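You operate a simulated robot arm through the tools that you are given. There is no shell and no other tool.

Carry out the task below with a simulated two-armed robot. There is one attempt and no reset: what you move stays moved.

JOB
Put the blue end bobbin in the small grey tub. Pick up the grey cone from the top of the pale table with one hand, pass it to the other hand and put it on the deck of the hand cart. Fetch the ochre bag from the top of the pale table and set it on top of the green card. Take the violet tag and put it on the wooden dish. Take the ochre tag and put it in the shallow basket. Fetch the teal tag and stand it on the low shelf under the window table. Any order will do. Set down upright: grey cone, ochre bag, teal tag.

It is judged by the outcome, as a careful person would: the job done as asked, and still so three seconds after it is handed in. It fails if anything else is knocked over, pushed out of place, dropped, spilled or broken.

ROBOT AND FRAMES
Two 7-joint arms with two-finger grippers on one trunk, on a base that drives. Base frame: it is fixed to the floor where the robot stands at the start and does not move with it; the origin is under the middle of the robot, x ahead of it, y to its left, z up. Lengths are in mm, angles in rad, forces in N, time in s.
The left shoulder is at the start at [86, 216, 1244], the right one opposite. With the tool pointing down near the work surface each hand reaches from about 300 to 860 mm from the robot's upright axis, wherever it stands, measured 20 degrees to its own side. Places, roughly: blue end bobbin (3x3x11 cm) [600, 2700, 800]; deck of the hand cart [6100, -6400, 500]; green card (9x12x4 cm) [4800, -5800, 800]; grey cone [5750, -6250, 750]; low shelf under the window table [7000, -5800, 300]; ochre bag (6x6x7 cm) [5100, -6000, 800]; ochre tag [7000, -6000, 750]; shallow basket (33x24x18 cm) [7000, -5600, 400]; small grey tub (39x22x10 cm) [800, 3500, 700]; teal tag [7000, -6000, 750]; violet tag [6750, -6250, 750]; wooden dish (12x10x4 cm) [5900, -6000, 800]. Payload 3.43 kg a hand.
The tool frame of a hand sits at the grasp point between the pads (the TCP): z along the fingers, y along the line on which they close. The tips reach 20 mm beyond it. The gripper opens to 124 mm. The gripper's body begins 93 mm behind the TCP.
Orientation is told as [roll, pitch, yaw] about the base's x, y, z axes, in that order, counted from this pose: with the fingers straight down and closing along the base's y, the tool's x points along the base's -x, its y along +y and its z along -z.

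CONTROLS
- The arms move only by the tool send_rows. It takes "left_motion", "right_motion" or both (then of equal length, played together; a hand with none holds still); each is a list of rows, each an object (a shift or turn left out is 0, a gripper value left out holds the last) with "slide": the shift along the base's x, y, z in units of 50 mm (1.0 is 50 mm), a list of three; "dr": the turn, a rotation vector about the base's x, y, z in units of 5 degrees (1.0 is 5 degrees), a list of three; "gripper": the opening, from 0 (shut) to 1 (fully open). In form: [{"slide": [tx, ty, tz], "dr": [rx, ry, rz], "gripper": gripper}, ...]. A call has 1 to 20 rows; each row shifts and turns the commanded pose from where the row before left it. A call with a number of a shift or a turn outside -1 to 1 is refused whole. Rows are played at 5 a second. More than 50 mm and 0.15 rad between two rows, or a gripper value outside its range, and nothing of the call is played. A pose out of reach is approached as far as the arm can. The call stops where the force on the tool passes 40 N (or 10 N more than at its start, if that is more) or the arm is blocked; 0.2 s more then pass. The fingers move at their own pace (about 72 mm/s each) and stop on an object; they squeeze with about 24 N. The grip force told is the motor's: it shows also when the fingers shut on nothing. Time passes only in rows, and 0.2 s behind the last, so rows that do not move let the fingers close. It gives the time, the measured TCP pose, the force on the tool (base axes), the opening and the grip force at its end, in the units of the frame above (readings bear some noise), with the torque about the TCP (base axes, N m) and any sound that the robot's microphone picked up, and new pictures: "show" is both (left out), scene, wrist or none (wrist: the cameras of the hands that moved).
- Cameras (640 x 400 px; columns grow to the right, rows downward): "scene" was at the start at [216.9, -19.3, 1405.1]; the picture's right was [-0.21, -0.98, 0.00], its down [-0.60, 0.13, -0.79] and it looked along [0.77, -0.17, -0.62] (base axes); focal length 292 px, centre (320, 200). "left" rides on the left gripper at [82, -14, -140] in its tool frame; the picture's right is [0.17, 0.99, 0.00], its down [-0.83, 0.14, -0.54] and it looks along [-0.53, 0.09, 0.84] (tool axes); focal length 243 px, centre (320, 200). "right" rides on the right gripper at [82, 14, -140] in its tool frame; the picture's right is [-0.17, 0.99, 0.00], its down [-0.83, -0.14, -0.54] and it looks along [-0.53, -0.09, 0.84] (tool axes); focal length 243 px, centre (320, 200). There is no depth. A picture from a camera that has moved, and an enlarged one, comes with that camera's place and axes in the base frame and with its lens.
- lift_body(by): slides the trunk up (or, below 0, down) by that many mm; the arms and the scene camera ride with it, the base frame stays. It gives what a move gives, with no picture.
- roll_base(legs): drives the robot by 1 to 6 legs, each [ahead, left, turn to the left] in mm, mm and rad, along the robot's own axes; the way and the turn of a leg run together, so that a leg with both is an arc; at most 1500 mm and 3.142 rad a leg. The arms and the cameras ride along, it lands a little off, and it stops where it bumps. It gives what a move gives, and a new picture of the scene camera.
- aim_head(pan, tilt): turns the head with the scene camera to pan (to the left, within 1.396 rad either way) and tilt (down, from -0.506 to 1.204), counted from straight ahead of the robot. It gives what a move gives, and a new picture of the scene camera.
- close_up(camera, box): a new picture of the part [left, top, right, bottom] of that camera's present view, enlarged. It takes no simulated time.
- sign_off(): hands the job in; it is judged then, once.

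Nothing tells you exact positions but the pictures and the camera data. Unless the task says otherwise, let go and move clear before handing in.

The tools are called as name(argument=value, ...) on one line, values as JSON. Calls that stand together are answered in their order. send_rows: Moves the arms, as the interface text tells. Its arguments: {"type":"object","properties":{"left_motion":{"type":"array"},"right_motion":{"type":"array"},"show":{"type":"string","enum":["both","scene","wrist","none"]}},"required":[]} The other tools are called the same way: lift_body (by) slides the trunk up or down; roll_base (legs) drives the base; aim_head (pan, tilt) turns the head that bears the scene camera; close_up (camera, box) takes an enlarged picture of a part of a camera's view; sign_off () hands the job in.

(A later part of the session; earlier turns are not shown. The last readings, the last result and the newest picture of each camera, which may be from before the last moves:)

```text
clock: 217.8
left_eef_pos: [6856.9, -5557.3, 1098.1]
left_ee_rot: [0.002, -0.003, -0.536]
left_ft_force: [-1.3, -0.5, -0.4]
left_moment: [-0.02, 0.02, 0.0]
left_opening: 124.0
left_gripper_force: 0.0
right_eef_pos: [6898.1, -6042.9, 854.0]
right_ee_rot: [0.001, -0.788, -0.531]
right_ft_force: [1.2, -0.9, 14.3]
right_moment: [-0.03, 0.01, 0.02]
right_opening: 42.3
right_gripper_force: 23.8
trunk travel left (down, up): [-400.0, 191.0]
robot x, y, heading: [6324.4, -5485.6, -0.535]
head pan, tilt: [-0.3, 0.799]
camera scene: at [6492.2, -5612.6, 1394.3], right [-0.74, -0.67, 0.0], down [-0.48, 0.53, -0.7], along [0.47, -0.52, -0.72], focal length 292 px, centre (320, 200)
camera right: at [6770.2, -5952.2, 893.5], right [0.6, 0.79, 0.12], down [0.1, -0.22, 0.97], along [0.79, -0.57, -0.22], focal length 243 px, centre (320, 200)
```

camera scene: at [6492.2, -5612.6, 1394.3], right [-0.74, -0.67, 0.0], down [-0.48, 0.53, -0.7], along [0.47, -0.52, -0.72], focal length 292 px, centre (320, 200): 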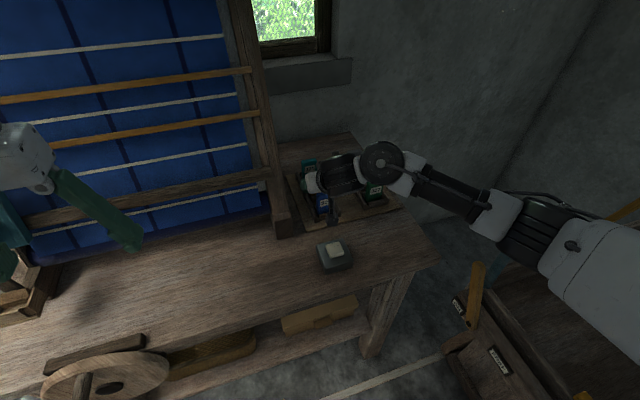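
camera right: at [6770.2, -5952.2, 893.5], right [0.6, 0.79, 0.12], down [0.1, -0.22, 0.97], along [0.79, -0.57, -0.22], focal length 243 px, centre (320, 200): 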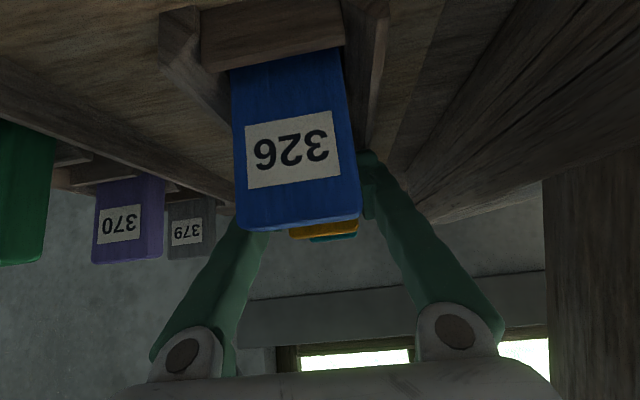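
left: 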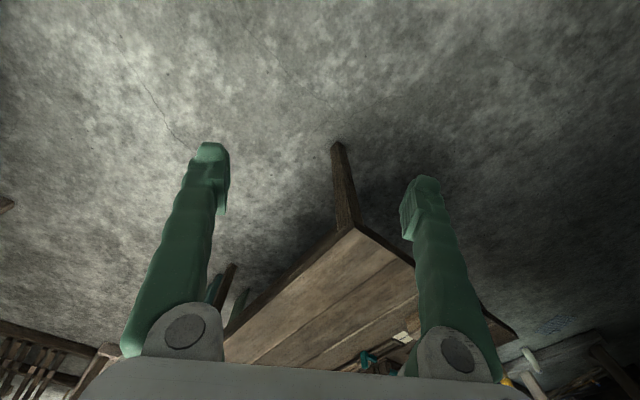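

The ochre tag is gripped (42 mm opening). I lift it straight up and check.

send_rows(right_motion=[{"slide": [0, 0, 0.3]}, {"slide": [0, 0, 0.5]}, {"slide": [0, 0, 0.7]}, {"slide": [0, 0, 0.8]}, {"slide": [0, 0, 0.8]}, {"slide": [0, 0, 0]}])

close_up(camera="scene", box=[260, 110, 400, 230])

```text
clock: 219.2
left_eef_pos: [6858.0, -5559.2, 1097.3]
left_ee_rot: [0.001, -0.001, -0.537]
left_ft_force: [0.3, -0.9, -0.9]
left_moment: [0.04, 0.01, 0.0]
left_opening: 123.9
left_gripper_force: 0.1
right_eef_pos: [6897.1, -6047.1, 1002.1]
right_ee_rot: [-0.002, -0.783, -0.529]
right_ft_force: [0.6, -0.3, -0.4]
right_moment: [0.01, -0.02, 0.01]
right_opening: 41.9
right_gripper_force: 24.0
trunk travel left (down, up): [-400.0, 191.0]
robot x, y, heading: [6322.4, -5485.7, -0.536]
head pan, tilt: [-0.3, 0.799]
camera scene: at [6493.3, -5614.6, 1393.8], right [-0.74, -0.67, 0.0], down [-0.48, 0.53, -0.7], along [0.47, -0.52, -0.72], focal length 292 px, centre (320, 200)
camera right: at [6770.7, -5955.4, 1042.7], right [0.6, 0.79, 0.12], down [0.11, -0.23, 0.97], along [0.79, -0.57, -0.22], focal length 243 px, centre (320, 200)
```

scene: 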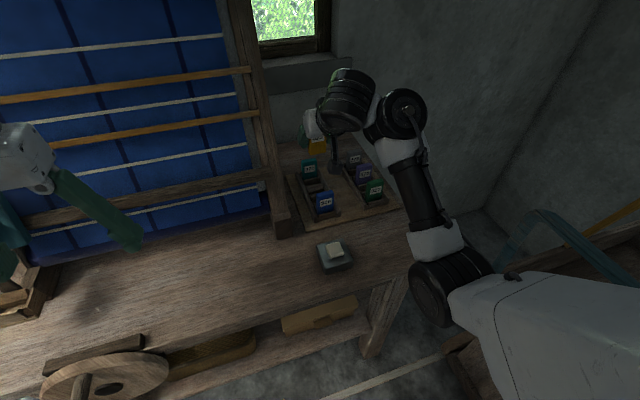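
right: 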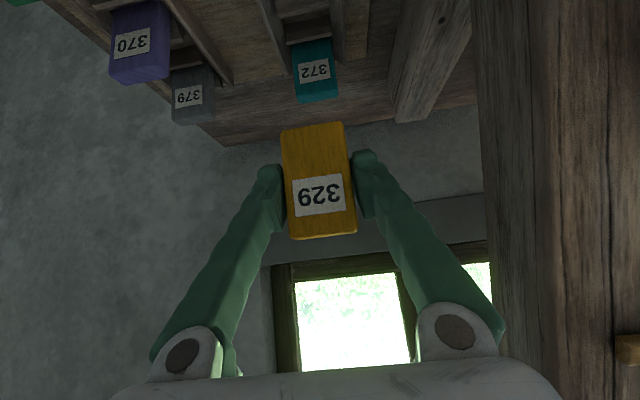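

```text
3.33 times, centred on (330, 170) of scene
camera zoom: at [6493.3, -5614.6, 1393.8], right [-0.74, -0.67, 0.0], down [-0.48, 0.53, -0.7], along [0.47, -0.52, -0.72], focal length 973 px, centre (287, 300)
```

zoom: 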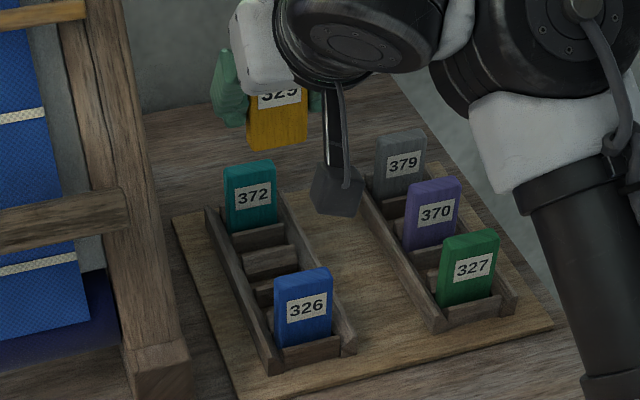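

The ochre tag is safely held. I pull the hand back over the rack, reverse the base, then lower the trunk to look under the table.

send_rows(right_motion=[{"slide": [-0.65, 0.39, 0]}, {"slide": [-0.65, 0.39, 0]}, {"slide": [0, 0, 0]}], show="none")

roll_base(legs=[[-380, 0, 0]])

lift_body(by=-380)

aim_head(pan=0.0, tilt=0.6)

```text
clock: 220.0
left_eef_pos: [6858.5, -5558.5, 1098.3]
left_ee_rot: [0.001, 0.0, -0.535]
left_ft_force: [-0.4, -0.2, -0.8]
left_moment: [0.05, 0.02, 0.04]
left_opening: 124.0
left_gripper_force: 0.1
right_eef_pos: [6832.5, -6006.3, 1004.3]
right_ee_rot: [-0.002, -0.784, -0.526]
right_ft_force: [0.2, 0.5, -0.8]
right_moment: [0.0, -0.02, 0.01]
right_opening: 42.3
right_gripper_force: 24.0
trunk travel left (down, up): [-400.0, 191.0]
robot x, y, heading: [6326.7, -5486.1, -0.538]
head pan, tilt: [-0.3, 0.799]
```

```text
clock: 222.8
left_eef_pos: [6529.5, -5361.2, 1097.5]
left_ee_rot: [0.0, 0.0, -0.531]
left_ft_force: [-0.3, -0.1, 0.2]
left_moment: [0.0, 0.01, 0.02]
left_opening: 124.0
left_gripper_force: 0.0
right_eef_pos: [6507.3, -5811.2, 1004.2]
right_ee_rot: [-0.001, -0.784, -0.526]
right_ft_force: [0.1, 0.1, -0.2]
right_moment: [0.01, 0.03, 0.01]
right_opening: 42.5
right_gripper_force: 24.2
trunk travel left (down, up): [-400.0, 191.0]
robot x, y, heading: [5992.7, -5291.2, -0.521]
head pan, tilt: [-0.3, 0.799]
camera scene: at [6165.4, -5419.7, 1393.9], right [-0.74, -0.68, 0.0], down [-0.48, 0.53, -0.7], along [0.47, -0.51, -0.72], focal length 292 px, centre (320, 200)
```

scene: 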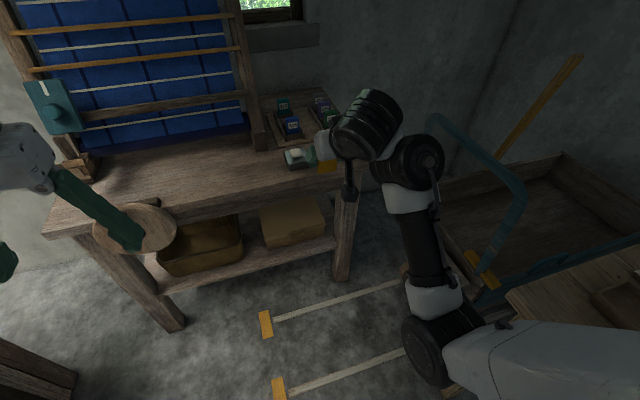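

```text
clock: 226.5
left_eef_pos: [6559.8, -5380.2, 616.1]
left_ee_rot: [-0.002, 0.26, -0.533]
left_ft_force: [0.1, 0.8, 0.1]
left_moment: [0.0, -0.02, 0.02]
left_opening: 124.0
left_gripper_force: 0.1
right_eef_pos: [6505.0, -5811.1, 623.8]
right_ee_rot: [-0.002, -0.784, -0.524]
right_ft_force: [-0.3, -0.1, -1.0]
right_moment: [0.01, -0.01, 0.02]
right_opening: 42.5
right_gripper_force: 23.6
trunk travel left (down, up): [-20.0, 571.0]
robot x, y, heading: [5994.8, -5292.8, -0.528]
head pan, tilt: [-0.3, 0.799]
```

```text
clock: 227.3
left_eef_pos: [6559.5, -5379.3, 616.9]
left_ee_rot: [-0.002, 0.26, -0.535]
left_ft_force: [-0.1, -0.1, -0.4]
left_moment: [-0.03, 0.05, 0.01]
left_opening: 123.9
left_gripper_force: 0.0
right_eef_pos: [6505.4, -5811.7, 624.4]
right_ee_rot: [-0.002, -0.785, -0.526]
right_ft_force: [0.1, 0.7, 0.0]
right_moment: [-0.03, -0.01, -0.05]
right_opening: 42.4
right_gripper_force: 23.7
trunk travel left (down, up): [-20.0, 571.0]
robot x, y, heading: [5998.0, -5289.9, -0.528]
head pan, tilt: [0.0, 0.6]
camera scene: at [6289.4, -5464.6, 1012.8], right [-0.51, -0.86, 0.0], down [-0.49, 0.29, -0.82], along [0.71, -0.42, -0.57], focal length 292 px, centre (320, 200)
```

scene: 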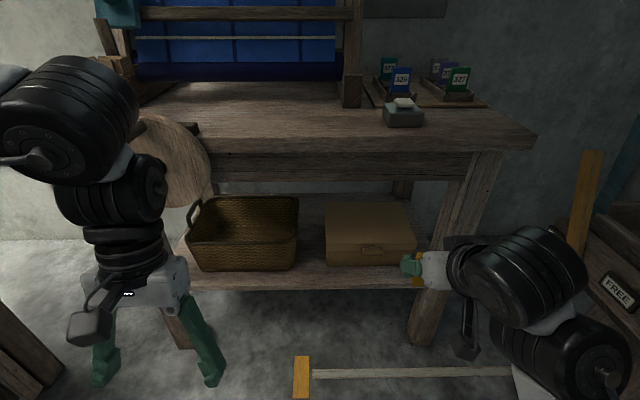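

Now I can see under the table: the basket (left) and a box (right) on the low shelf, with an apron below the tabletop. I zoom in.

close_up(camera="scene", box=[170, 160, 440, 330])

```text
2.35 times, centred on (305, 245) of scene
camera zoom: at [6289.4, -5464.6, 1012.8], right [-0.51, -0.86, 0.0], down [-0.49, 0.29, -0.82], along [0.71, -0.42, -0.57], focal length 687 px, centre (355, 94)
```

zoom: 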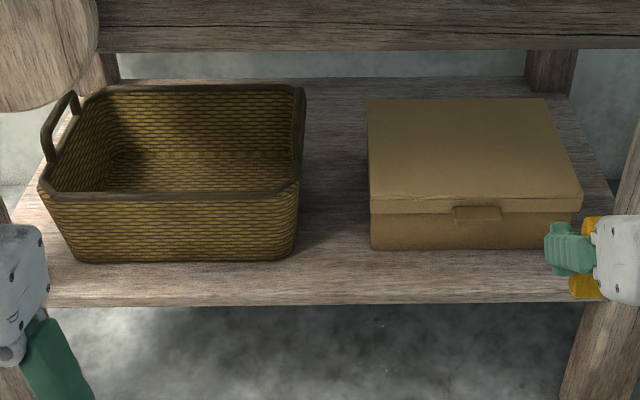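

Triangulated: shelf top z≈320 with front edge at v≈8767; basket rim z≈466 spanning 290×210 mm; the box sits 110 mm to the right of the basket. I bring the right hand in toward my centre line to prepare a diagonal entry into the basket.

send_rows(right_motion=[{"slide": [-0.22, 0.757, -0.17]}, {"slide": [-0.22, 0.757, -0.17]}, {"slide": [-0.22, 0.757, -0.17]}, {"slide": [-0.22, 0.757, -0.17]}, {"slide": [-0.22, 0.757, -0.17]}, {"slide": [-0.22, 0.757, -0.17]}, {"slide": [-0.22, 0.757, -0.17]}, {"slide": [0, 0, 0]}])

```text
clock: 229.1
left_eef_pos: [6560.4, -5379.1, 615.5]
left_ee_rot: [-0.001, 0.259, -0.534]
left_ft_force: [0.1, 0.4, -0.5]
left_moment: [0.0, -0.01, 0.01]
left_opening: 124.1
left_gripper_force: 0.0
right_eef_pos: [6453.8, -5630.6, 552.2]
right_ee_rot: [0.003, -0.787, -0.526]
right_ft_force: [-0.8, -0.2, 0.2]
right_moment: [0.02, 0.0, 0.0]
right_opening: 42.4
right_gripper_force: 24.4
right hand out of reach, approached as far as the arm can: row 4, 5, 6, 7
trunk travel left (down, up): [-20.0, 571.0]
robot x, y, heading: [5993.9, -5294.1, -0.527]
head pan, tilt: [0.0, 0.6]
camera scene: at [6289.4, -5464.6, 1012.8], right [-0.5, -0.86, 0.0], down [-0.49, 0.28, -0.83], along [0.71, -0.42, -0.56], focal length 292 px, centre (320, 200)
camera right: at [6324.9, -5540.8, 592.9], right [0.59, 0.8, 0.12], down [0.11, -0.23, 0.97], along [0.8, -0.56, -0.22], focal length 243 px, centre (320, 200)
```

scene: 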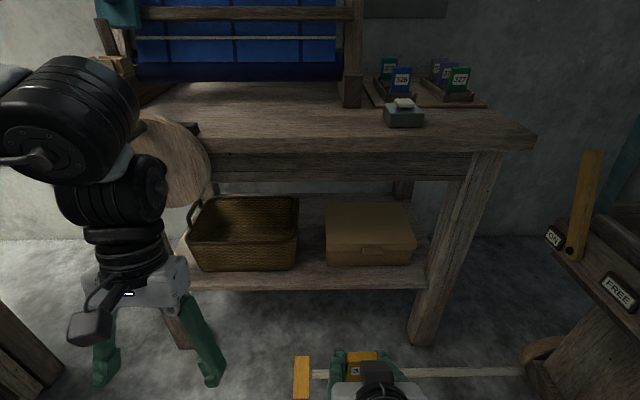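
right: 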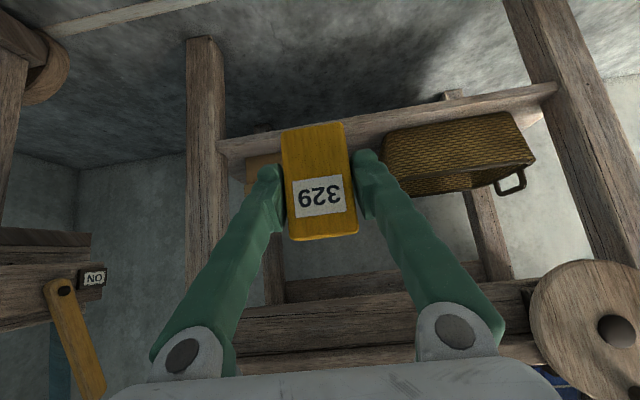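

The right arm's inner limit here is about 570 mm ahead. Before driving in, I raise the left hand well clear of the wooden disc at the table's front.

send_rows(left_motion=[{"slide": [0, 0, 0.9]}, {"slide": [0, 0, 0.9]}, {"slide": [0, 0, 0.9]}, {"slide": [0, 0, 0.9]}, {"slide": [0, 0, 0.9]}, {"slide": [0, 0, 0.9]}, {"slide": [0, 0, 0]}], show="scene")

```text
clock: 230.7
left_eef_pos: [6549.6, -5388.7, 711.9]
left_ee_rot: [-0.003, 0.26, -0.536]
left_ft_force: [-0.4, -0.9, 0.9]
left_moment: [0.01, -0.03, -0.04]
left_opening: 124.0
left_gripper_force: 0.1
left hand out of reach, approached as far as the arm can: row 3, 4, 5, 6
right_eef_pos: [6453.4, -5631.6, 552.2]
right_ee_rot: [0.003, -0.785, -0.526]
right_ft_force: [-0.7, 0.0, -0.4]
right_moment: [0.01, -0.03, 0.04]
right_opening: 42.3
right_gripper_force: 23.8
trunk travel left (down, up): [-20.0, 571.0]
robot x, y, heading: [5997.8, -5290.9, -0.523]
head pan, tilt: [0.0, 0.6]
camera scene: at [6289.4, -5464.5, 1012.8], right [-0.5, -0.86, 0.0], down [-0.49, 0.28, -0.83], along [0.71, -0.42, -0.56], focal length 292 px, centre (320, 200)
```

scene: 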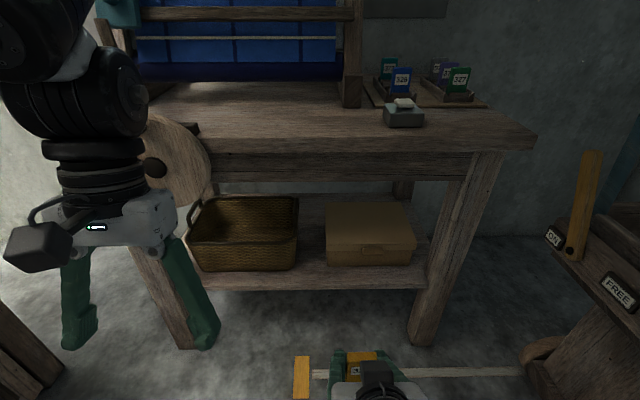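

The left arm is near its inner limit with the trunk this low. I raise the trunk by 190 mm; the right arm can still reach down to the basket from there.

lift_body(by=190)

aim_head(pan=0.0, tilt=0.75)

```text
clock: 232.8
left_eef_pos: [6549.1, -5388.3, 902.8]
left_ee_rot: [-0.002, 0.26, -0.534]
left_ft_force: [0.6, 0.3, -0.3]
left_moment: [-0.01, -0.05, 0.05]
left_opening: 123.7
left_gripper_force: 0.1
right_eef_pos: [6451.8, -5630.9, 742.5]
right_ee_rot: [-0.003, -0.784, -0.524]
right_ft_force: [0.5, -0.2, -0.5]
right_moment: [-0.02, 0.05, -0.03]
right_opening: 42.4
right_gripper_force: 24.0
trunk travel left (down, up): [-210.0, 381.0]
robot x, y, heading: [5997.7, -5292.3, -0.531]
head pan, tilt: [0.0, 0.6]
```

```text
clock: 233.5
left_eef_pos: [6549.0, -5389.2, 903.8]
left_ee_rot: [-0.002, 0.26, -0.534]
left_ft_force: [0.1, 0.6, -0.1]
left_moment: [-0.02, 0.01, -0.02]
left_opening: 124.2
left_gripper_force: 0.1
right_eef_pos: [6451.1, -5631.0, 743.2]
right_ee_rot: [-0.004, -0.784, -0.525]
right_ft_force: [-0.3, 0.8, -0.4]
right_moment: [0.02, 0.02, -0.02]
right_opening: 42.5
right_gripper_force: 23.3
trunk travel left (down, up): [-210.0, 381.0]
robot x, y, heading: [5993.8, -5294.6, -0.532]
head pan, tilt: [0.0, 0.75]
camera scene: at [6227.7, -5428.5, 1203.3], right [-0.5, -0.86, 0.0], down [-0.59, 0.34, -0.73], along [0.63, -0.37, -0.68], focal length 292 px, centre (320, 200)
```

scene: 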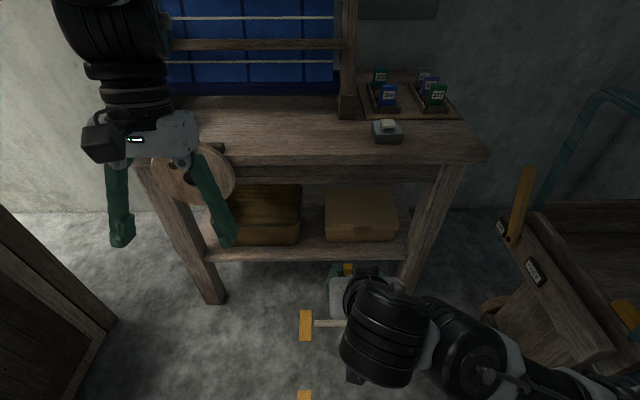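

send_rows(right_motion=[{"slide": [0, 0, -0.7]}, {"slide": [0, 0, -0.7]}, {"slide": [0, 0, -0.7]}, {"slide": [0, 0, -0.7]}, {"slide": [0, 0, -0.6]}, {"slide": [0, 0, 0]}], show="none")

roll_base(legs=[[0, 150, 0], [240, 0, 0]])

```text
clock: 234.9
left_eef_pos: [6549.1, -5389.8, 903.4]
left_ee_rot: [-0.002, 0.261, -0.535]
left_ft_force: [0.0, -0.1, -0.4]
left_moment: [0.03, -0.04, 0.01]
left_opening: 124.2
left_gripper_force: 0.0
right_eef_pos: [6452.9, -5631.1, 573.2]
right_ee_rot: [-0.004, -0.783, -0.524]
right_ft_force: [0.6, 1.2, 0.0]
right_moment: [0.01, 0.0, 0.02]
right_opening: 42.5
right_gripper_force: 24.0
trunk travel left (down, up): [-210.0, 381.0]
robot x, y, heading: [5995.3, -5290.0, -0.53]
head pan, tilt: [0.0, 0.75]
```

```text
clock: 239.2
left_eef_pos: [6826.5, -5387.1, 903.2]
left_ee_rot: [-0.002, 0.262, -0.542]
left_ft_force: [0.1, 0.0, -0.5]
left_moment: [0.01, 0.01, -0.02]
left_opening: 124.2
left_gripper_force: 0.0
right_eef_pos: [6727.7, -5627.9, 573.6]
right_ee_rot: [-0.003, -0.783, -0.533]
right_ft_force: [0.2, -0.2, 0.3]
right_moment: [-0.02, 0.01, 0.04]
right_opening: 42.2
right_gripper_force: 24.4
trunk travel left (down, up): [-210.0, 381.0]
robot x, y, heading: [6275.7, -5285.7, -0.537]
head pan, tilt: [0.0, 0.75]
camera scene: at [6504.6, -5423.9, 1203.2], right [-0.51, -0.86, 0.0], down [-0.59, 0.35, -0.73], along [0.63, -0.37, -0.68], focal length 292 px, centre (320, 200)
```

scene: 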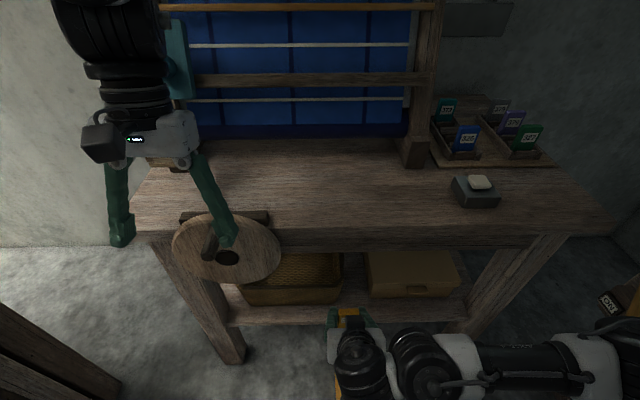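

close_up(camera="right", box=[0, 0, 640, 400])

aim_head(pan=0.0, tilt=1.0)

```text
1.00 times, centred on (320, 200) of right (not enlarged: the box is as wide or as high as the picture)
camera zoom: at [6600.5, -5536.2, 613.7], right [0.6, 0.79, 0.12], down [0.11, -0.22, 0.97], along [0.79, -0.57, -0.22], focal length 243 px, centre (320, 200)
```

zoom: 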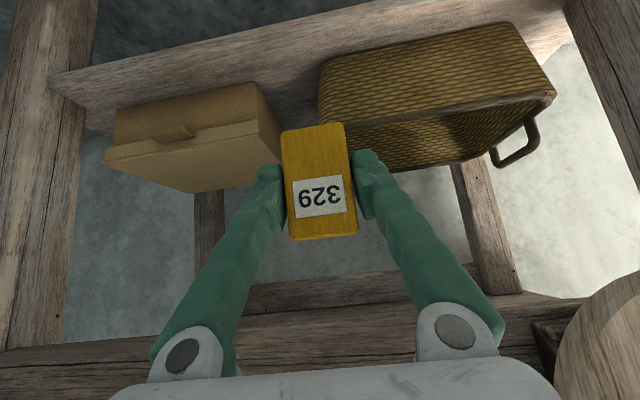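

```text
clock: 239.9
left_eef_pos: [6825.8, -5387.8, 904.2]
left_ee_rot: [-0.002, 0.261, -0.541]
left_ft_force: [0.4, 0.4, -0.6]
left_moment: [-0.01, 0.01, -0.02]
left_opening: 124.2
left_gripper_force: 0.1
right_eef_pos: [6727.5, -5628.1, 573.7]
right_ee_rot: [-0.003, -0.782, -0.534]
right_ft_force: [0.0, -1.5, 0.3]
right_moment: [0.0, 0.02, 0.0]
right_opening: 42.4
right_gripper_force: 24.1
trunk travel left (down, up): [-210.0, 381.0]
robot x, y, heading: [6271.1, -5287.7, -0.531]
head pan, tilt: [0.0, 1.0]
camera scene: at [6492.9, -5417.0, 1184.2], right [-0.51, -0.86, 0.0], down [-0.72, 0.43, -0.54], along [0.46, -0.28, -0.84], focal length 292 px, centre (320, 200)
```

scene: 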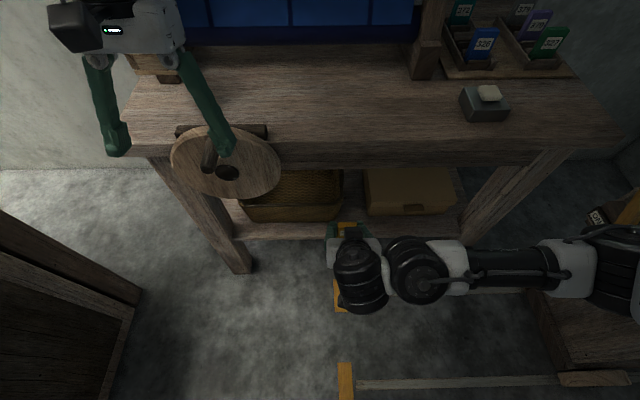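

The basket is confirmed by the wrist view (rim from u≈−1502 to −1212, front at v≈8790), and the apron's lower edge is near z 673. I move to the entry point in front of the basket.

send_rows(right_motion=[{"slide": [0.625, 0.147, -0.19]}, {"slide": [0.625, 0.147, -0.19]}, {"slide": [0.625, 0.147, -0.19]}, {"slide": [0, 0, 0]}])

```text
clock: 240.9
left_eef_pos: [6825.9, -5387.7, 903.7]
left_ee_rot: [-0.001, 0.26, -0.542]
left_ft_force: [0.5, 0.0, -0.2]
left_moment: [0.01, 0.02, 0.01]
left_opening: 123.8
left_gripper_force: 0.1
right_eef_pos: [6818.9, -5608.8, 547.5]
right_ee_rot: [0.0, -0.783, -0.535]
right_ft_force: [0.3, -0.5, -0.4]
right_moment: [0.02, -0.03, 0.0]
right_opening: 42.5
right_gripper_force: 24.1
trunk travel left (down, up): [-210.0, 381.0]
robot x, y, heading: [6273.6, -5283.8, -0.537]
head pan, tilt: [0.0, 1.0]
camera scene: at [6492.6, -5417.2, 1184.2], right [-0.51, -0.86, 0.0], down [-0.72, 0.43, -0.54], along [0.46, -0.28, -0.84], focal length 292 px, centre (320, 200)
camera right: at [6692.6, -5516.1, 586.6], right [0.6, 0.79, 0.12], down [0.11, -0.22, 0.97], along [0.79, -0.57, -0.22], focal length 243 px, centre (320, 200)
```

scene: 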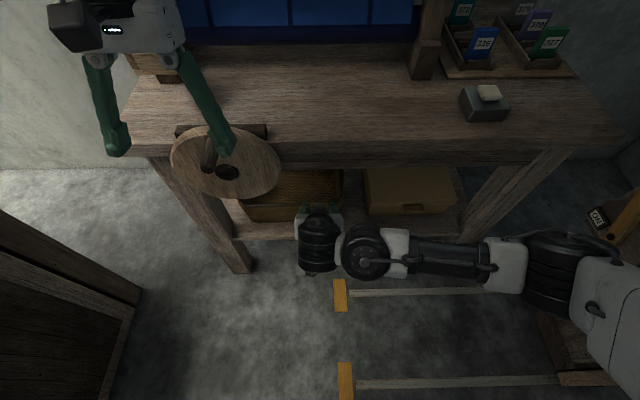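
right: 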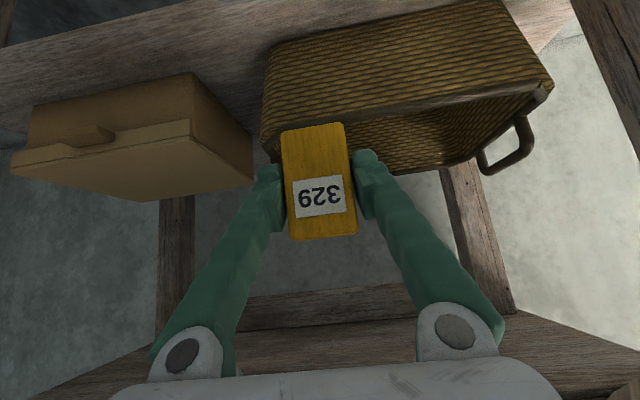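

The tag is in front of the basket mouth and above rim height. I move forward over the front rim, shifting slightly left.

send_rows(right_motion=[{"slide": [0.6, -0.172, -0.08]}, {"slide": [0.6, -0.172, -0.08]}, {"slide": [0.6, -0.172, -0.08]}, {"slide": [0, 0, 0]}])

```text
clock: 241.9
left_eef_pos: [6825.7, -5387.7, 904.4]
left_ee_rot: [-0.003, 0.26, -0.542]
left_ft_force: [0.0, 0.1, 0.0]
left_moment: [-0.04, -0.02, 0.0]
left_opening: 124.0
left_gripper_force: 0.0
right_eef_pos: [6908.8, -5632.8, 533.1]
right_ee_rot: [-0.004, -0.784, -0.534]
right_ft_force: [-0.3, 0.2, 0.3]
right_moment: [-0.02, 0.02, -0.01]
right_opening: 42.2
right_gripper_force: 24.1
trunk travel left (down, up): [-210.0, 381.0]
robot x, y, heading: [6273.6, -5281.7, -0.533]
head pan, tilt: [0.0, 1.0]
camera scene: at [6492.6, -5417.2, 1184.2], right [-0.51, -0.86, 0.0], down [-0.72, 0.43, -0.54], along [0.46, -0.28, -0.84], focal length 292 px, centre (320, 200)
camera right: at [6782.6, -5542.0, 575.5], right [0.6, 0.79, 0.12], down [0.11, -0.23, 0.97], along [0.79, -0.57, -0.22], focal length 243 px, centre (320, 200)
```

scene: 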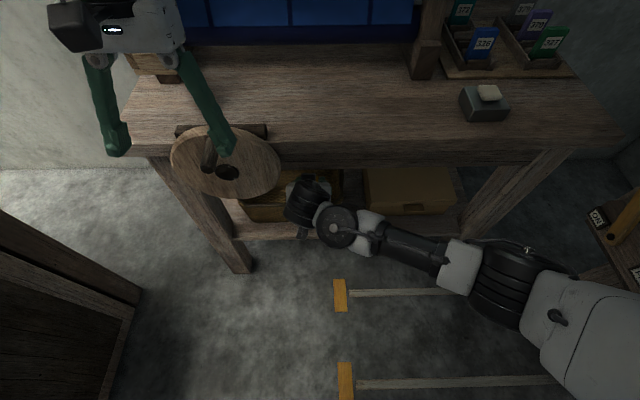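
right: 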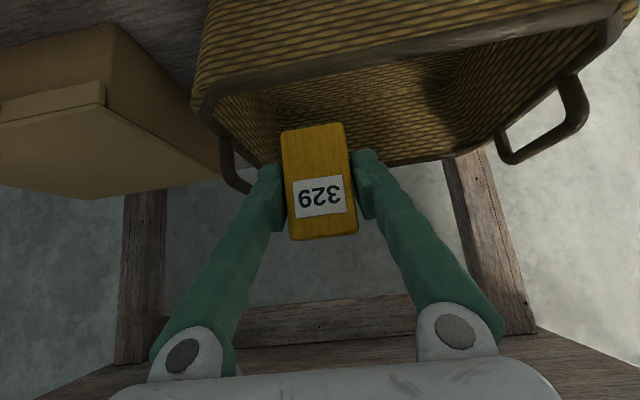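

The tag has passed over the front rim. I go diagonally forward-down into the basket.

send_rows(right_motion=[{"slide": [0.225, -0.13, -0.32]}, {"slide": [0.225, -0.13, -0.32]}, {"slide": [0.26, -0.15, -0.36]}, {"slide": [0.26, -0.15, -0.36]}, {"slide": [0, 0, 0]}])

```text
clock: 243.1
left_eef_pos: [6827.4, -5388.1, 904.2]
left_ee_rot: [-0.002, 0.261, -0.543]
left_ft_force: [-0.1, -0.2, -0.2]
left_moment: [-0.02, -0.04, 0.0]
left_opening: 124.2
left_gripper_force: 0.0
right_eef_pos: [6956.6, -5661.6, 464.4]
right_ee_rot: [-0.002, -0.782, -0.534]
right_ft_force: [-0.3, 0.6, 0.7]
right_moment: [-0.04, 0.02, 0.02]
right_opening: 42.4
right_gripper_force: 24.1
trunk travel left (down, up): [-210.0, 381.0]
robot x, y, heading: [6275.9, -5284.1, -0.535]
head pan, tilt: [0.0, 1.0]
camera scene: at [6492.7, -5417.2, 1184.2], right [-0.51, -0.86, 0.0], down [-0.72, 0.43, -0.54], along [0.46, -0.28, -0.84], focal length 292 px, centre (320, 200)
camera right: at [6830.7, -5569.0, 506.1], right [0.6, 0.79, 0.12], down [0.11, -0.22, 0.97], along [0.79, -0.57, -0.22], focal length 243 px, centre (320, 200)
```

scene: 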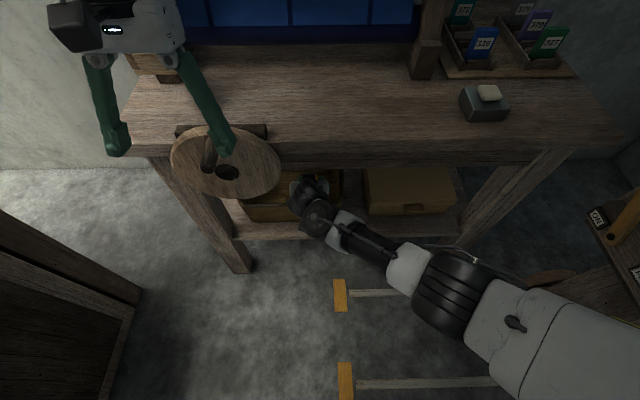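
right: 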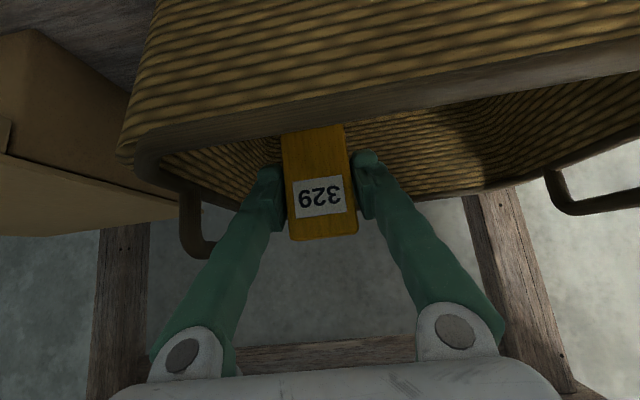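

The tag is now inside the basket, behind the front rim. I go a little further forward-down.

send_rows(right_motion=[{"slide": [0.173, -0.1, -0.27]}, {"slide": [0.173, -0.1, -0.27]}, {"slide": [0.173, -0.1, -0.27]}, {"slide": [0, 0, 0]}], show="wrist")

```text
clock: 244.1
left_eef_pos: [6826.1, -5387.4, 905.1]
left_ee_rot: [-0.002, 0.26, -0.543]
left_ft_force: [-0.6, -0.1, 0.5]
left_moment: [-0.05, -0.01, -0.01]
left_opening: 124.2
left_gripper_force: 0.1
right_eef_pos: [6971.4, -5671.6, 436.2]
right_ee_rot: [-0.002, -0.785, -0.535]
right_ft_force: [0.3, -1.5, -0.5]
right_moment: [-0.03, 0.0, 0.0]
right_opening: 42.4
right_gripper_force: 24.0
right hand out of reach, approached as far as the arm can: row 2, 3
trunk travel left (down, up): [-210.0, 381.0]
robot x, y, heading: [6273.4, -5285.4, -0.536]
head pan, tilt: [0.0, 1.0]
camera right: at [6844.2, -5580.1, 476.3], right [0.6, 0.79, 0.12], down [0.11, -0.22, 0.97], along [0.79, -0.57, -0.22], focal length 243 px, centre (320, 200)
```

right: 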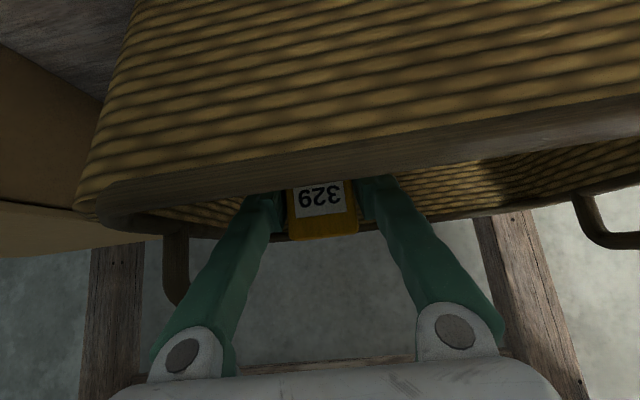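

The tag is inside the basket, about 50 mm above its floor, with the hand at its reach limit. I release it here.

send_rows(right_motion=[{"slide": [0, 0, 0], "gripper": 0.5}, {"slide": [0, 0, 0]}, {"slide": [0, 0, 0]}, {"slide": [0, 0, 0]}], show="wrist")

```text
clock: 245.1
left_eef_pos: [6826.5, -5386.7, 904.1]
left_ee_rot: [-0.001, 0.26, -0.542]
left_ft_force: [1.1, 0.5, 0.0]
left_moment: [0.0, 0.0, 0.03]
left_opening: 124.2
left_gripper_force: 0.1
right_eef_pos: [6971.2, -5671.9, 435.6]
right_ee_rot: [-0.001, -0.784, -0.534]
right_ft_force: [0.2, 0.8, -0.8]
right_moment: [0.01, 0.01, 0.01]
right_opening: 62.3
right_gripper_force: 0.0
trunk travel left (down, up): [-210.0, 381.0]
robot x, y, heading: [6276.3, -5284.9, -0.537]
head pan, tilt: [0.0, 1.0]
camera right: at [6844.0, -5580.2, 476.2], right [0.6, 0.79, 0.12], down [0.11, -0.22, 0.97], along [0.79, -0.57, -0.22], focal length 243 px, centre (320, 200)
```

right: 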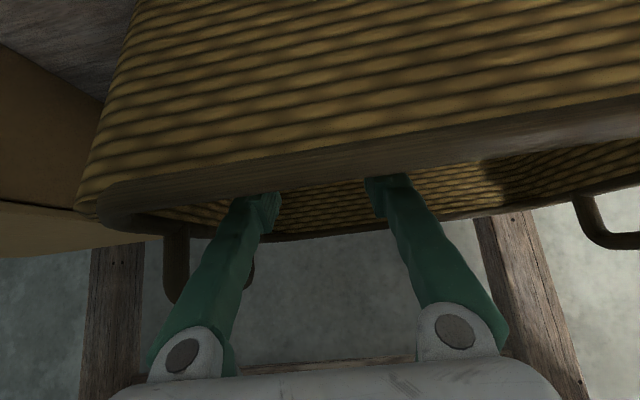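

The tag dropped into the basket. I retract along the same path and check it.

send_rows(right_motion=[{"slide": [-0.27, 0.16, 0.48]}, {"slide": [-0.27, 0.16, 0.45]}, {"slide": [-0.27, 0.16, 0.45]}, {"slide": [-0.43, 0.25, 0.65]}, {"slide": [-0.43, 0.25, 0.3]}, {"slide": [-0.78, 0.45, 0.0]}, {"slide": [-0.78, 0.45, 0]}, {"slide": [0, 0, 0]}])

```text
clock: 246.9
left_eef_pos: [6827.4, -5388.2, 903.0]
left_ee_rot: [0.0, 0.26, -0.543]
left_ft_force: [-0.9, 0.3, 0.2]
left_moment: [0.0, 0.01, 0.02]
left_opening: 124.1
left_gripper_force: 0.0
right_eef_pos: [6811.5, -5575.2, 552.7]
right_ee_rot: [-0.001, -0.783, -0.534]
right_ft_force: [-0.5, -0.2, -0.3]
right_moment: [0.01, 0.02, -0.01]
right_opening: 62.1
right_gripper_force: 0.1
right hand out of reach, approached as far as the arm can: row 1
trunk travel left (down, up): [-210.0, 381.0]
robot x, y, heading: [6273.4, -5285.3, -0.536]
head pan, tilt: [0.0, 1.0]
camera scene: at [6493.3, -5417.4, 1184.0], right [-0.51, -0.86, 0.0], down [-0.72, 0.43, -0.54], along [0.46, -0.28, -0.84], focal length 292 px, centre (320, 200)
camera right: at [6685.6, -5484.2, 594.2], right [0.6, 0.79, 0.12], down [0.11, -0.23, 0.97], along [0.79, -0.57, -0.22], focal length 243 px, centre (320, 200)
```

scene: 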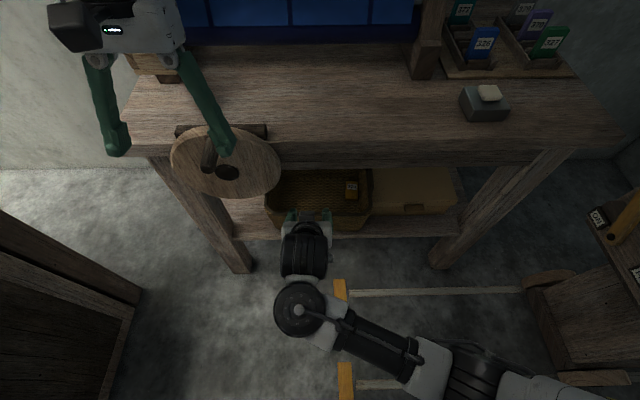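
right: 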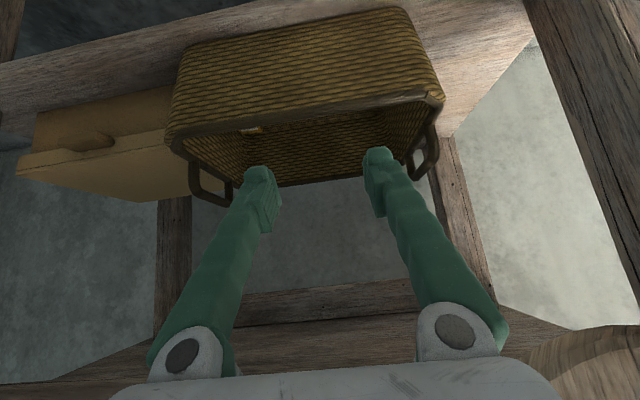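

The basket seems to have shifted during the retraction. I look closely to see how far.

close_up(camera="scene", box=[200, 140, 480, 290])

close_up(camera="right", box=[100, 0, 460, 225])

```text
2.29 times, centred on (340, 215) of scene
camera zoom: at [6493.3, -5417.4, 1184.0], right [-0.51, -0.86, 0.0], down [-0.72, 0.43, -0.54], along [0.46, -0.28, -0.84], focal length 667 px, centre (274, 166)
```

zoom: 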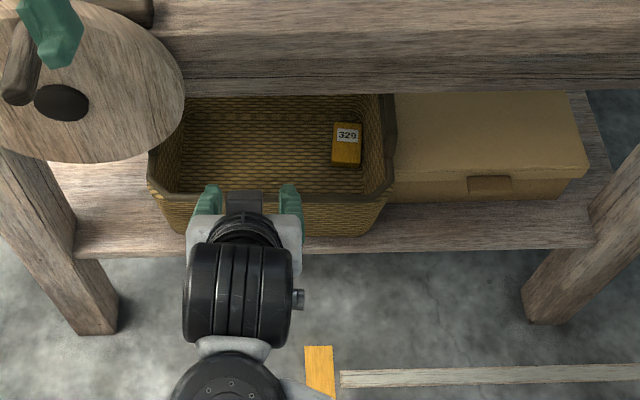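

```text
1.78 times, centred on (280, 112) of right
camera zoom: at [6685.6, -5484.2, 594.2], right [0.6, 0.79, 0.12], down [0.11, -0.23, 0.97], along [0.79, -0.57, -0.22], focal length 431 px, centre (391, 356)
```

zoom: 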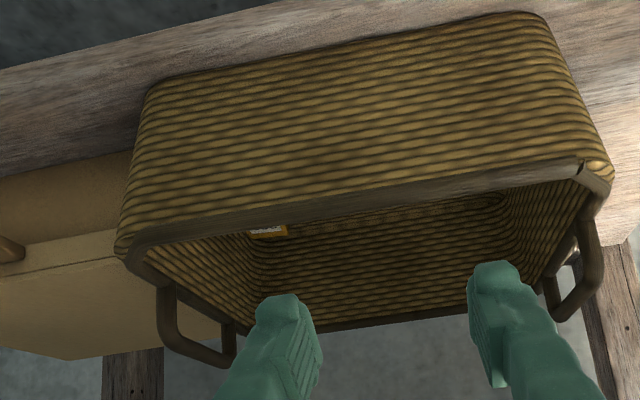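

The ochre tag lies in the basket, but the basket itself got dragged about 65 mm right and 25 mm forward (probably while the arm was at its reach limit). I'll set it back: rotate the hand a quarter turn to pinch the front rim and slide the basket back to where it stood.

send_rows(right_motion=[{"slide": [-0.2, 0.1, 0.1], "dr": [-0.608, 0.3585, 0.709]}, {"slide": [0, 0, 0], "dr": [-0.608, 0.3585, 0.709]}, {"dr": [-0.608, 0.3585, 0.709]}, {"dr": [-0.608, 0.3585, 0.709]}, {"dr": [-0.608, 0.3585, 0.709]}, {"dr": [-0.608, 0.3585, 0.709]}, {"dr": [-0.608, 0.3585, 0.709]}, {"dr": [-0.608, 0.3585, 0.709]}, {"dr": [-0.608, 0.3585, 0.709]}, {"dr": [-0.608, 0.3585, 0.709]}, {"dr": [-0.608, 0.3585, 0.709]}, {"dr": [-0.608, 0.3585, 0.709]}, {"dr": [-0.608, 0.3585, 0.709]}, {"dr": [-0.608, 0.3585, 0.709]}, {"dr": [-0.608, 0.3585, 0.709]}, {"dr": [-0.608, 0.3585, 0.709]}, {"dr": [-0.608, 0.3585, 0.709]}, {"dr": [-0.608, 0.3585, 0.709]}, {"slide": [0, 0, 0]}])

```text
clock: 249.1
left_eef_pos: [6825.8, -5387.6, 903.2]
left_ee_rot: [-0.001, 0.26, -0.545]
left_ft_force: [0.3, 0.2, -0.4]
left_moment: [0.0, 0.03, -0.02]
left_opening: 123.9
left_gripper_force: 0.0
right_eef_pos: [6762.2, -5642.0, 515.3]
right_ee_rot: [-0.723, -0.366, 0.499]
right_ft_force: [-0.3, 0.0, 0.4]
right_moment: [-0.02, -0.02, 0.02]
right_opening: 62.0
right_gripper_force: 0.0
trunk travel left (down, up): [-210.0, 381.0]
robot x, y, heading: [6276.1, -5283.8, -0.546]
head pan, tilt: [0.0, 1.0]
stopped in row 10 (right hand): the arm was blocked; the commanded pose is now the measured one
camera scene: at [6492.9, -5417.2, 1184.2], right [-0.51, -0.86, 0.0], down [-0.72, 0.43, -0.54], along [0.46, -0.28, -0.84], focal length 292 px, centre (320, 200)
camera right: at [6616.2, -5604.6, 576.1], right [-0.01, 0.84, -0.55], down [0.4, 0.51, 0.76], along [0.91, -0.21, -0.35], focal length 243 px, centre (320, 200)
```

scene: 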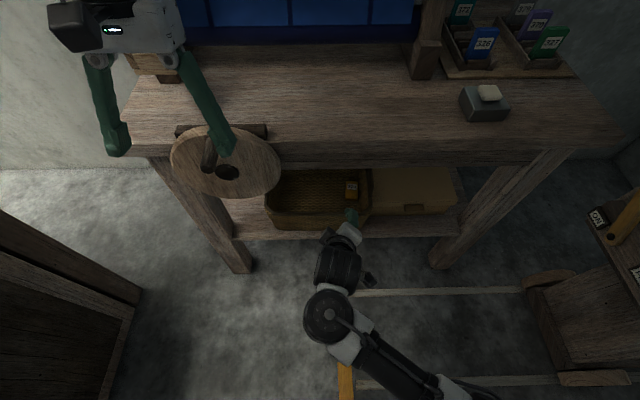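
right: 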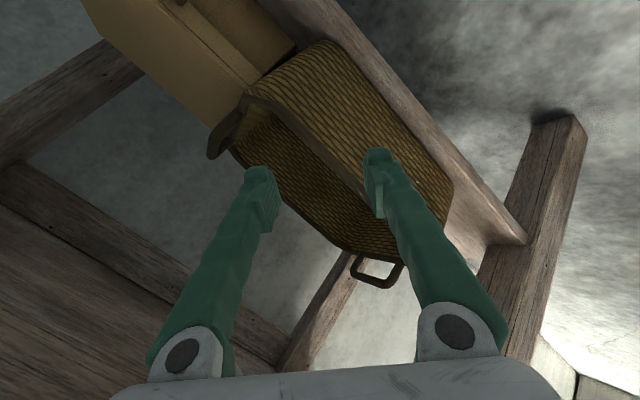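

That rotation hit the arm's limits part-way (no contact force). I undo it back to the straight 45° tilt, moving a little to the right where the arm is less folded; I'll pinch the basket's right wall instead.

send_rows(right_motion=[{"slide": [-0.104, -0.18, 0.08], "dr": [0.635, -0.43, -0.615]}, {"slide": [-0.104, -0.18, 0.08], "dr": [0.635, -0.43, -0.615]}, {"slide": [-0.104, -0.18, 0.08], "dr": [0.635, -0.43, -0.615]}, {"slide": [-0.104, -0.18, 0.08], "dr": [0.635, -0.43, -0.615]}, {"slide": [-0.104, -0.18, 0.08], "dr": [0.635, -0.43, -0.615]}, {"slide": [-0.104, -0.18, 0.08], "dr": [0.635, -0.43, -0.615]}, {"slide": [-0.104, -0.18, 0.08], "dr": [0.635, -0.43, -0.615]}, {"slide": [-0.104, -0.18, 0.08], "dr": [0.635, -0.43, -0.615]}, {"slide": [-0.104, -0.18, 0.08], "dr": [0.635, -0.43, -0.615]}, {"slide": [-0.104, -0.18, 0.08], "dr": [0.635, -0.43, -0.615]}, {"slide": [-0.104, -0.18, 0.08], "dr": [0.635, -0.43, -0.615]}, {"slide": [0, 0, 0]}])

```text
clock: 251.7
left_eef_pos: [6825.8, -5387.9, 903.4]
left_ee_rot: [-0.001, 0.26, -0.543]
left_ft_force: [0.5, -0.5, 0.0]
left_moment: [-0.01, -0.02, -0.01]
left_opening: 123.7
left_gripper_force: 0.0
right_eef_pos: [6706.9, -5735.8, 561.1]
right_ee_rot: [0.009, -0.788, -0.539]
right_ft_force: [-0.2, -0.8, 0.5]
right_moment: [0.02, -0.03, 0.0]
right_opening: 61.9
right_gripper_force: 0.1
trunk travel left (down, up): [-210.0, 381.0]
robot x, y, heading: [6276.7, -5288.6, -0.544]
head pan, tilt: [0.0, 1.0]
camera scene: at [6493.0, -5417.0, 1184.2], right [-0.51, -0.86, 0.0], down [-0.72, 0.43, -0.54], along [0.46, -0.28, -0.84], focal length 292 px, centre (320, 200)
camera right: at [6579.3, -5645.2, 601.9], right [0.6, 0.79, 0.12], down [0.1, -0.23, 0.97], along [0.79, -0.57, -0.22], focal length 243 px, centre (320, 200)
```

scene: 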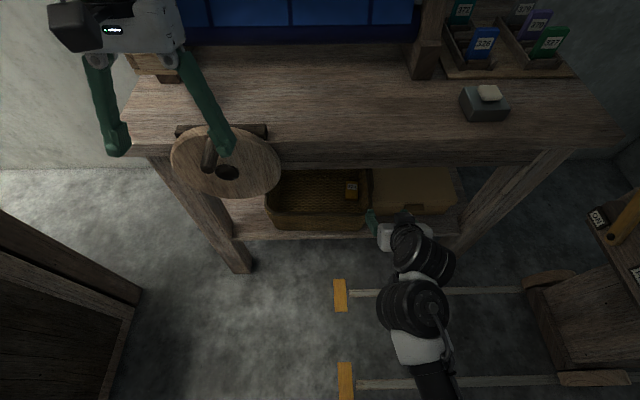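
right: 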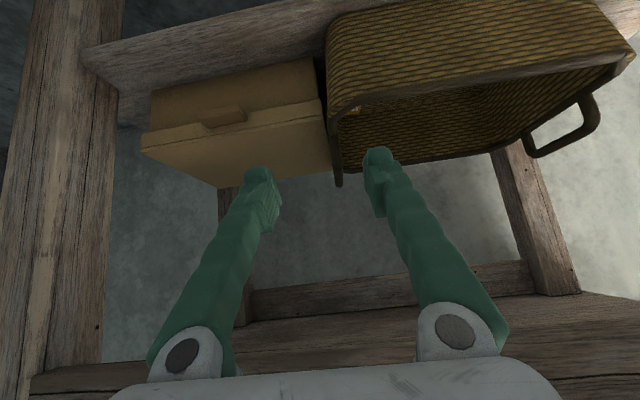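

The orientation is back. I move over the basket's right wall and straddle its rim near the front corner (one finger inside, one outside, above the box top).

send_rows(right_motion=[{"slide": [0.737, -0.27, -0.14]}, {"slide": [0.737, -0.27, -0.14]}, {"slide": [0.737, -0.27, -0.14]}, {"slide": [0, 0, -0.4]}, {"slide": [0, 0, -0.4]}, {"slide": [0, 0, 0]}])

close_up(camera="scene", box=[200, 140, 480, 290])

```text
clock: 253.1
left_eef_pos: [6826.9, -5387.8, 904.2]
left_ee_rot: [-0.002, 0.26, -0.544]
left_ft_force: [-0.3, 0.0, 0.2]
left_moment: [0.0, -0.03, -0.02]
left_opening: 123.9
left_gripper_force: 0.1
right_eef_pos: [6815.9, -5777.2, 500.6]
right_ee_rot: [0.007, -0.788, -0.538]
right_ft_force: [0.2, -0.3, -0.7]
right_moment: [0.01, -0.02, 0.01]
right_opening: 62.1
right_gripper_force: 0.0
trunk travel left (down, up): [-210.0, 381.0]
robot x, y, heading: [6272.7, -5288.1, -0.537]
head pan, tilt: [0.0, 1.0]
camera scene: at [6492.8, -5416.9, 1184.2], right [-0.51, -0.86, 0.0], down [-0.72, 0.43, -0.54], along [0.46, -0.28, -0.84], focal length 292 px, centre (320, 200)
camera right: at [6689.0, -5685.1, 540.4], right [0.6, 0.79, 0.12], down [0.1, -0.23, 0.97], along [0.79, -0.57, -0.22], focal length 243 px, centre (320, 200)
```

scene: 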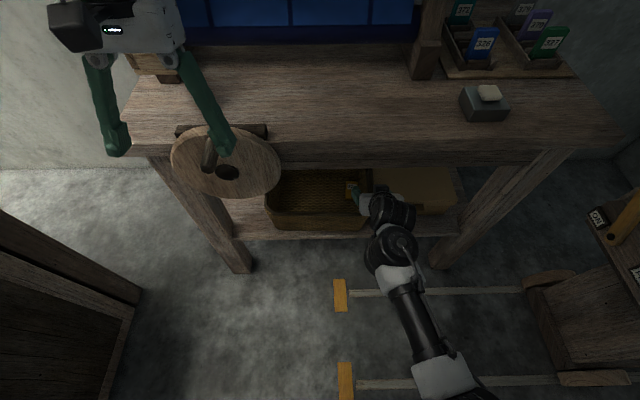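
right: 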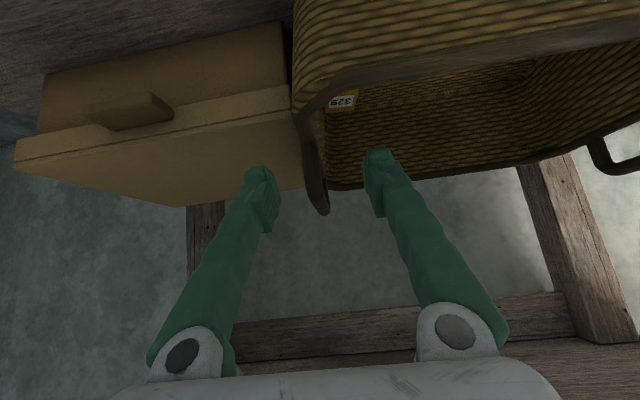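

```text
2.29 times, centred on (340, 215) of scene
camera zoom: at [6492.8, -5416.9, 1184.2], right [-0.51, -0.86, 0.0], down [-0.72, 0.43, -0.54], along [0.46, -0.28, -0.84], focal length 667 px, centre (274, 166)
```

zoom: 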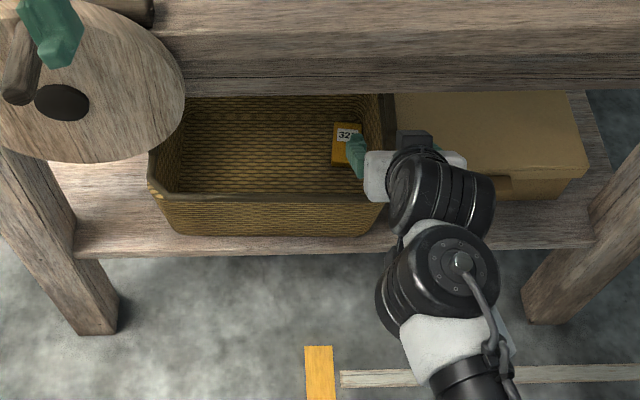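

The right wall lies between the fingers. I lower another 45 mm to straddle it and close gently.

send_rows(right_motion=[{"slide": [0, 0, -0.3]}, {"slide": [0, 0, -0.3]}, {"slide": [0, 0, -0.3]}, {"slide": [0, 0, 0]}], show="wrist")

```text
clock: 254.1
left_eef_pos: [6826.6, -5387.7, 904.6]
left_ee_rot: [-0.002, 0.259, -0.543]
left_ft_force: [-0.3, -0.4, -1.0]
left_moment: [0.02, 0.01, 0.01]
left_opening: 123.7
left_gripper_force: 0.1
right_eef_pos: [6816.4, -5778.1, 456.1]
right_ee_rot: [0.006, -0.787, -0.537]
right_ft_force: [-0.2, 0.1, -0.1]
right_moment: [0.01, -0.02, -0.02]
right_opening: 62.0
right_gripper_force: 0.2
trunk travel left (down, up): [-210.0, 381.0]
robot x, y, heading: [6272.3, -5288.5, -0.532]
head pan, tilt: [0.0, 1.0]
camera right: at [6689.7, -5686.0, 495.6], right [0.6, 0.79, 0.12], down [0.1, -0.23, 0.97], along [0.79, -0.57, -0.22], focal length 243 px, centre (320, 200)
```

right: 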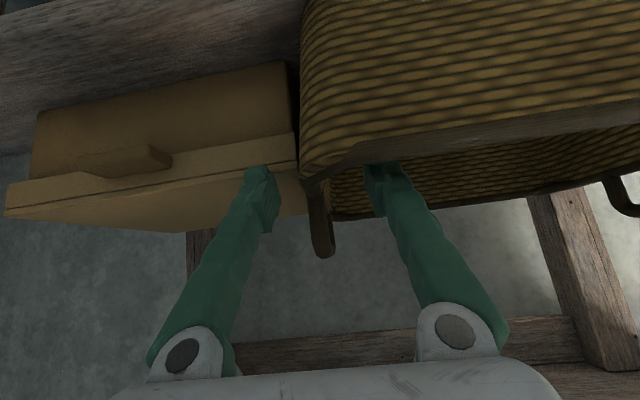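

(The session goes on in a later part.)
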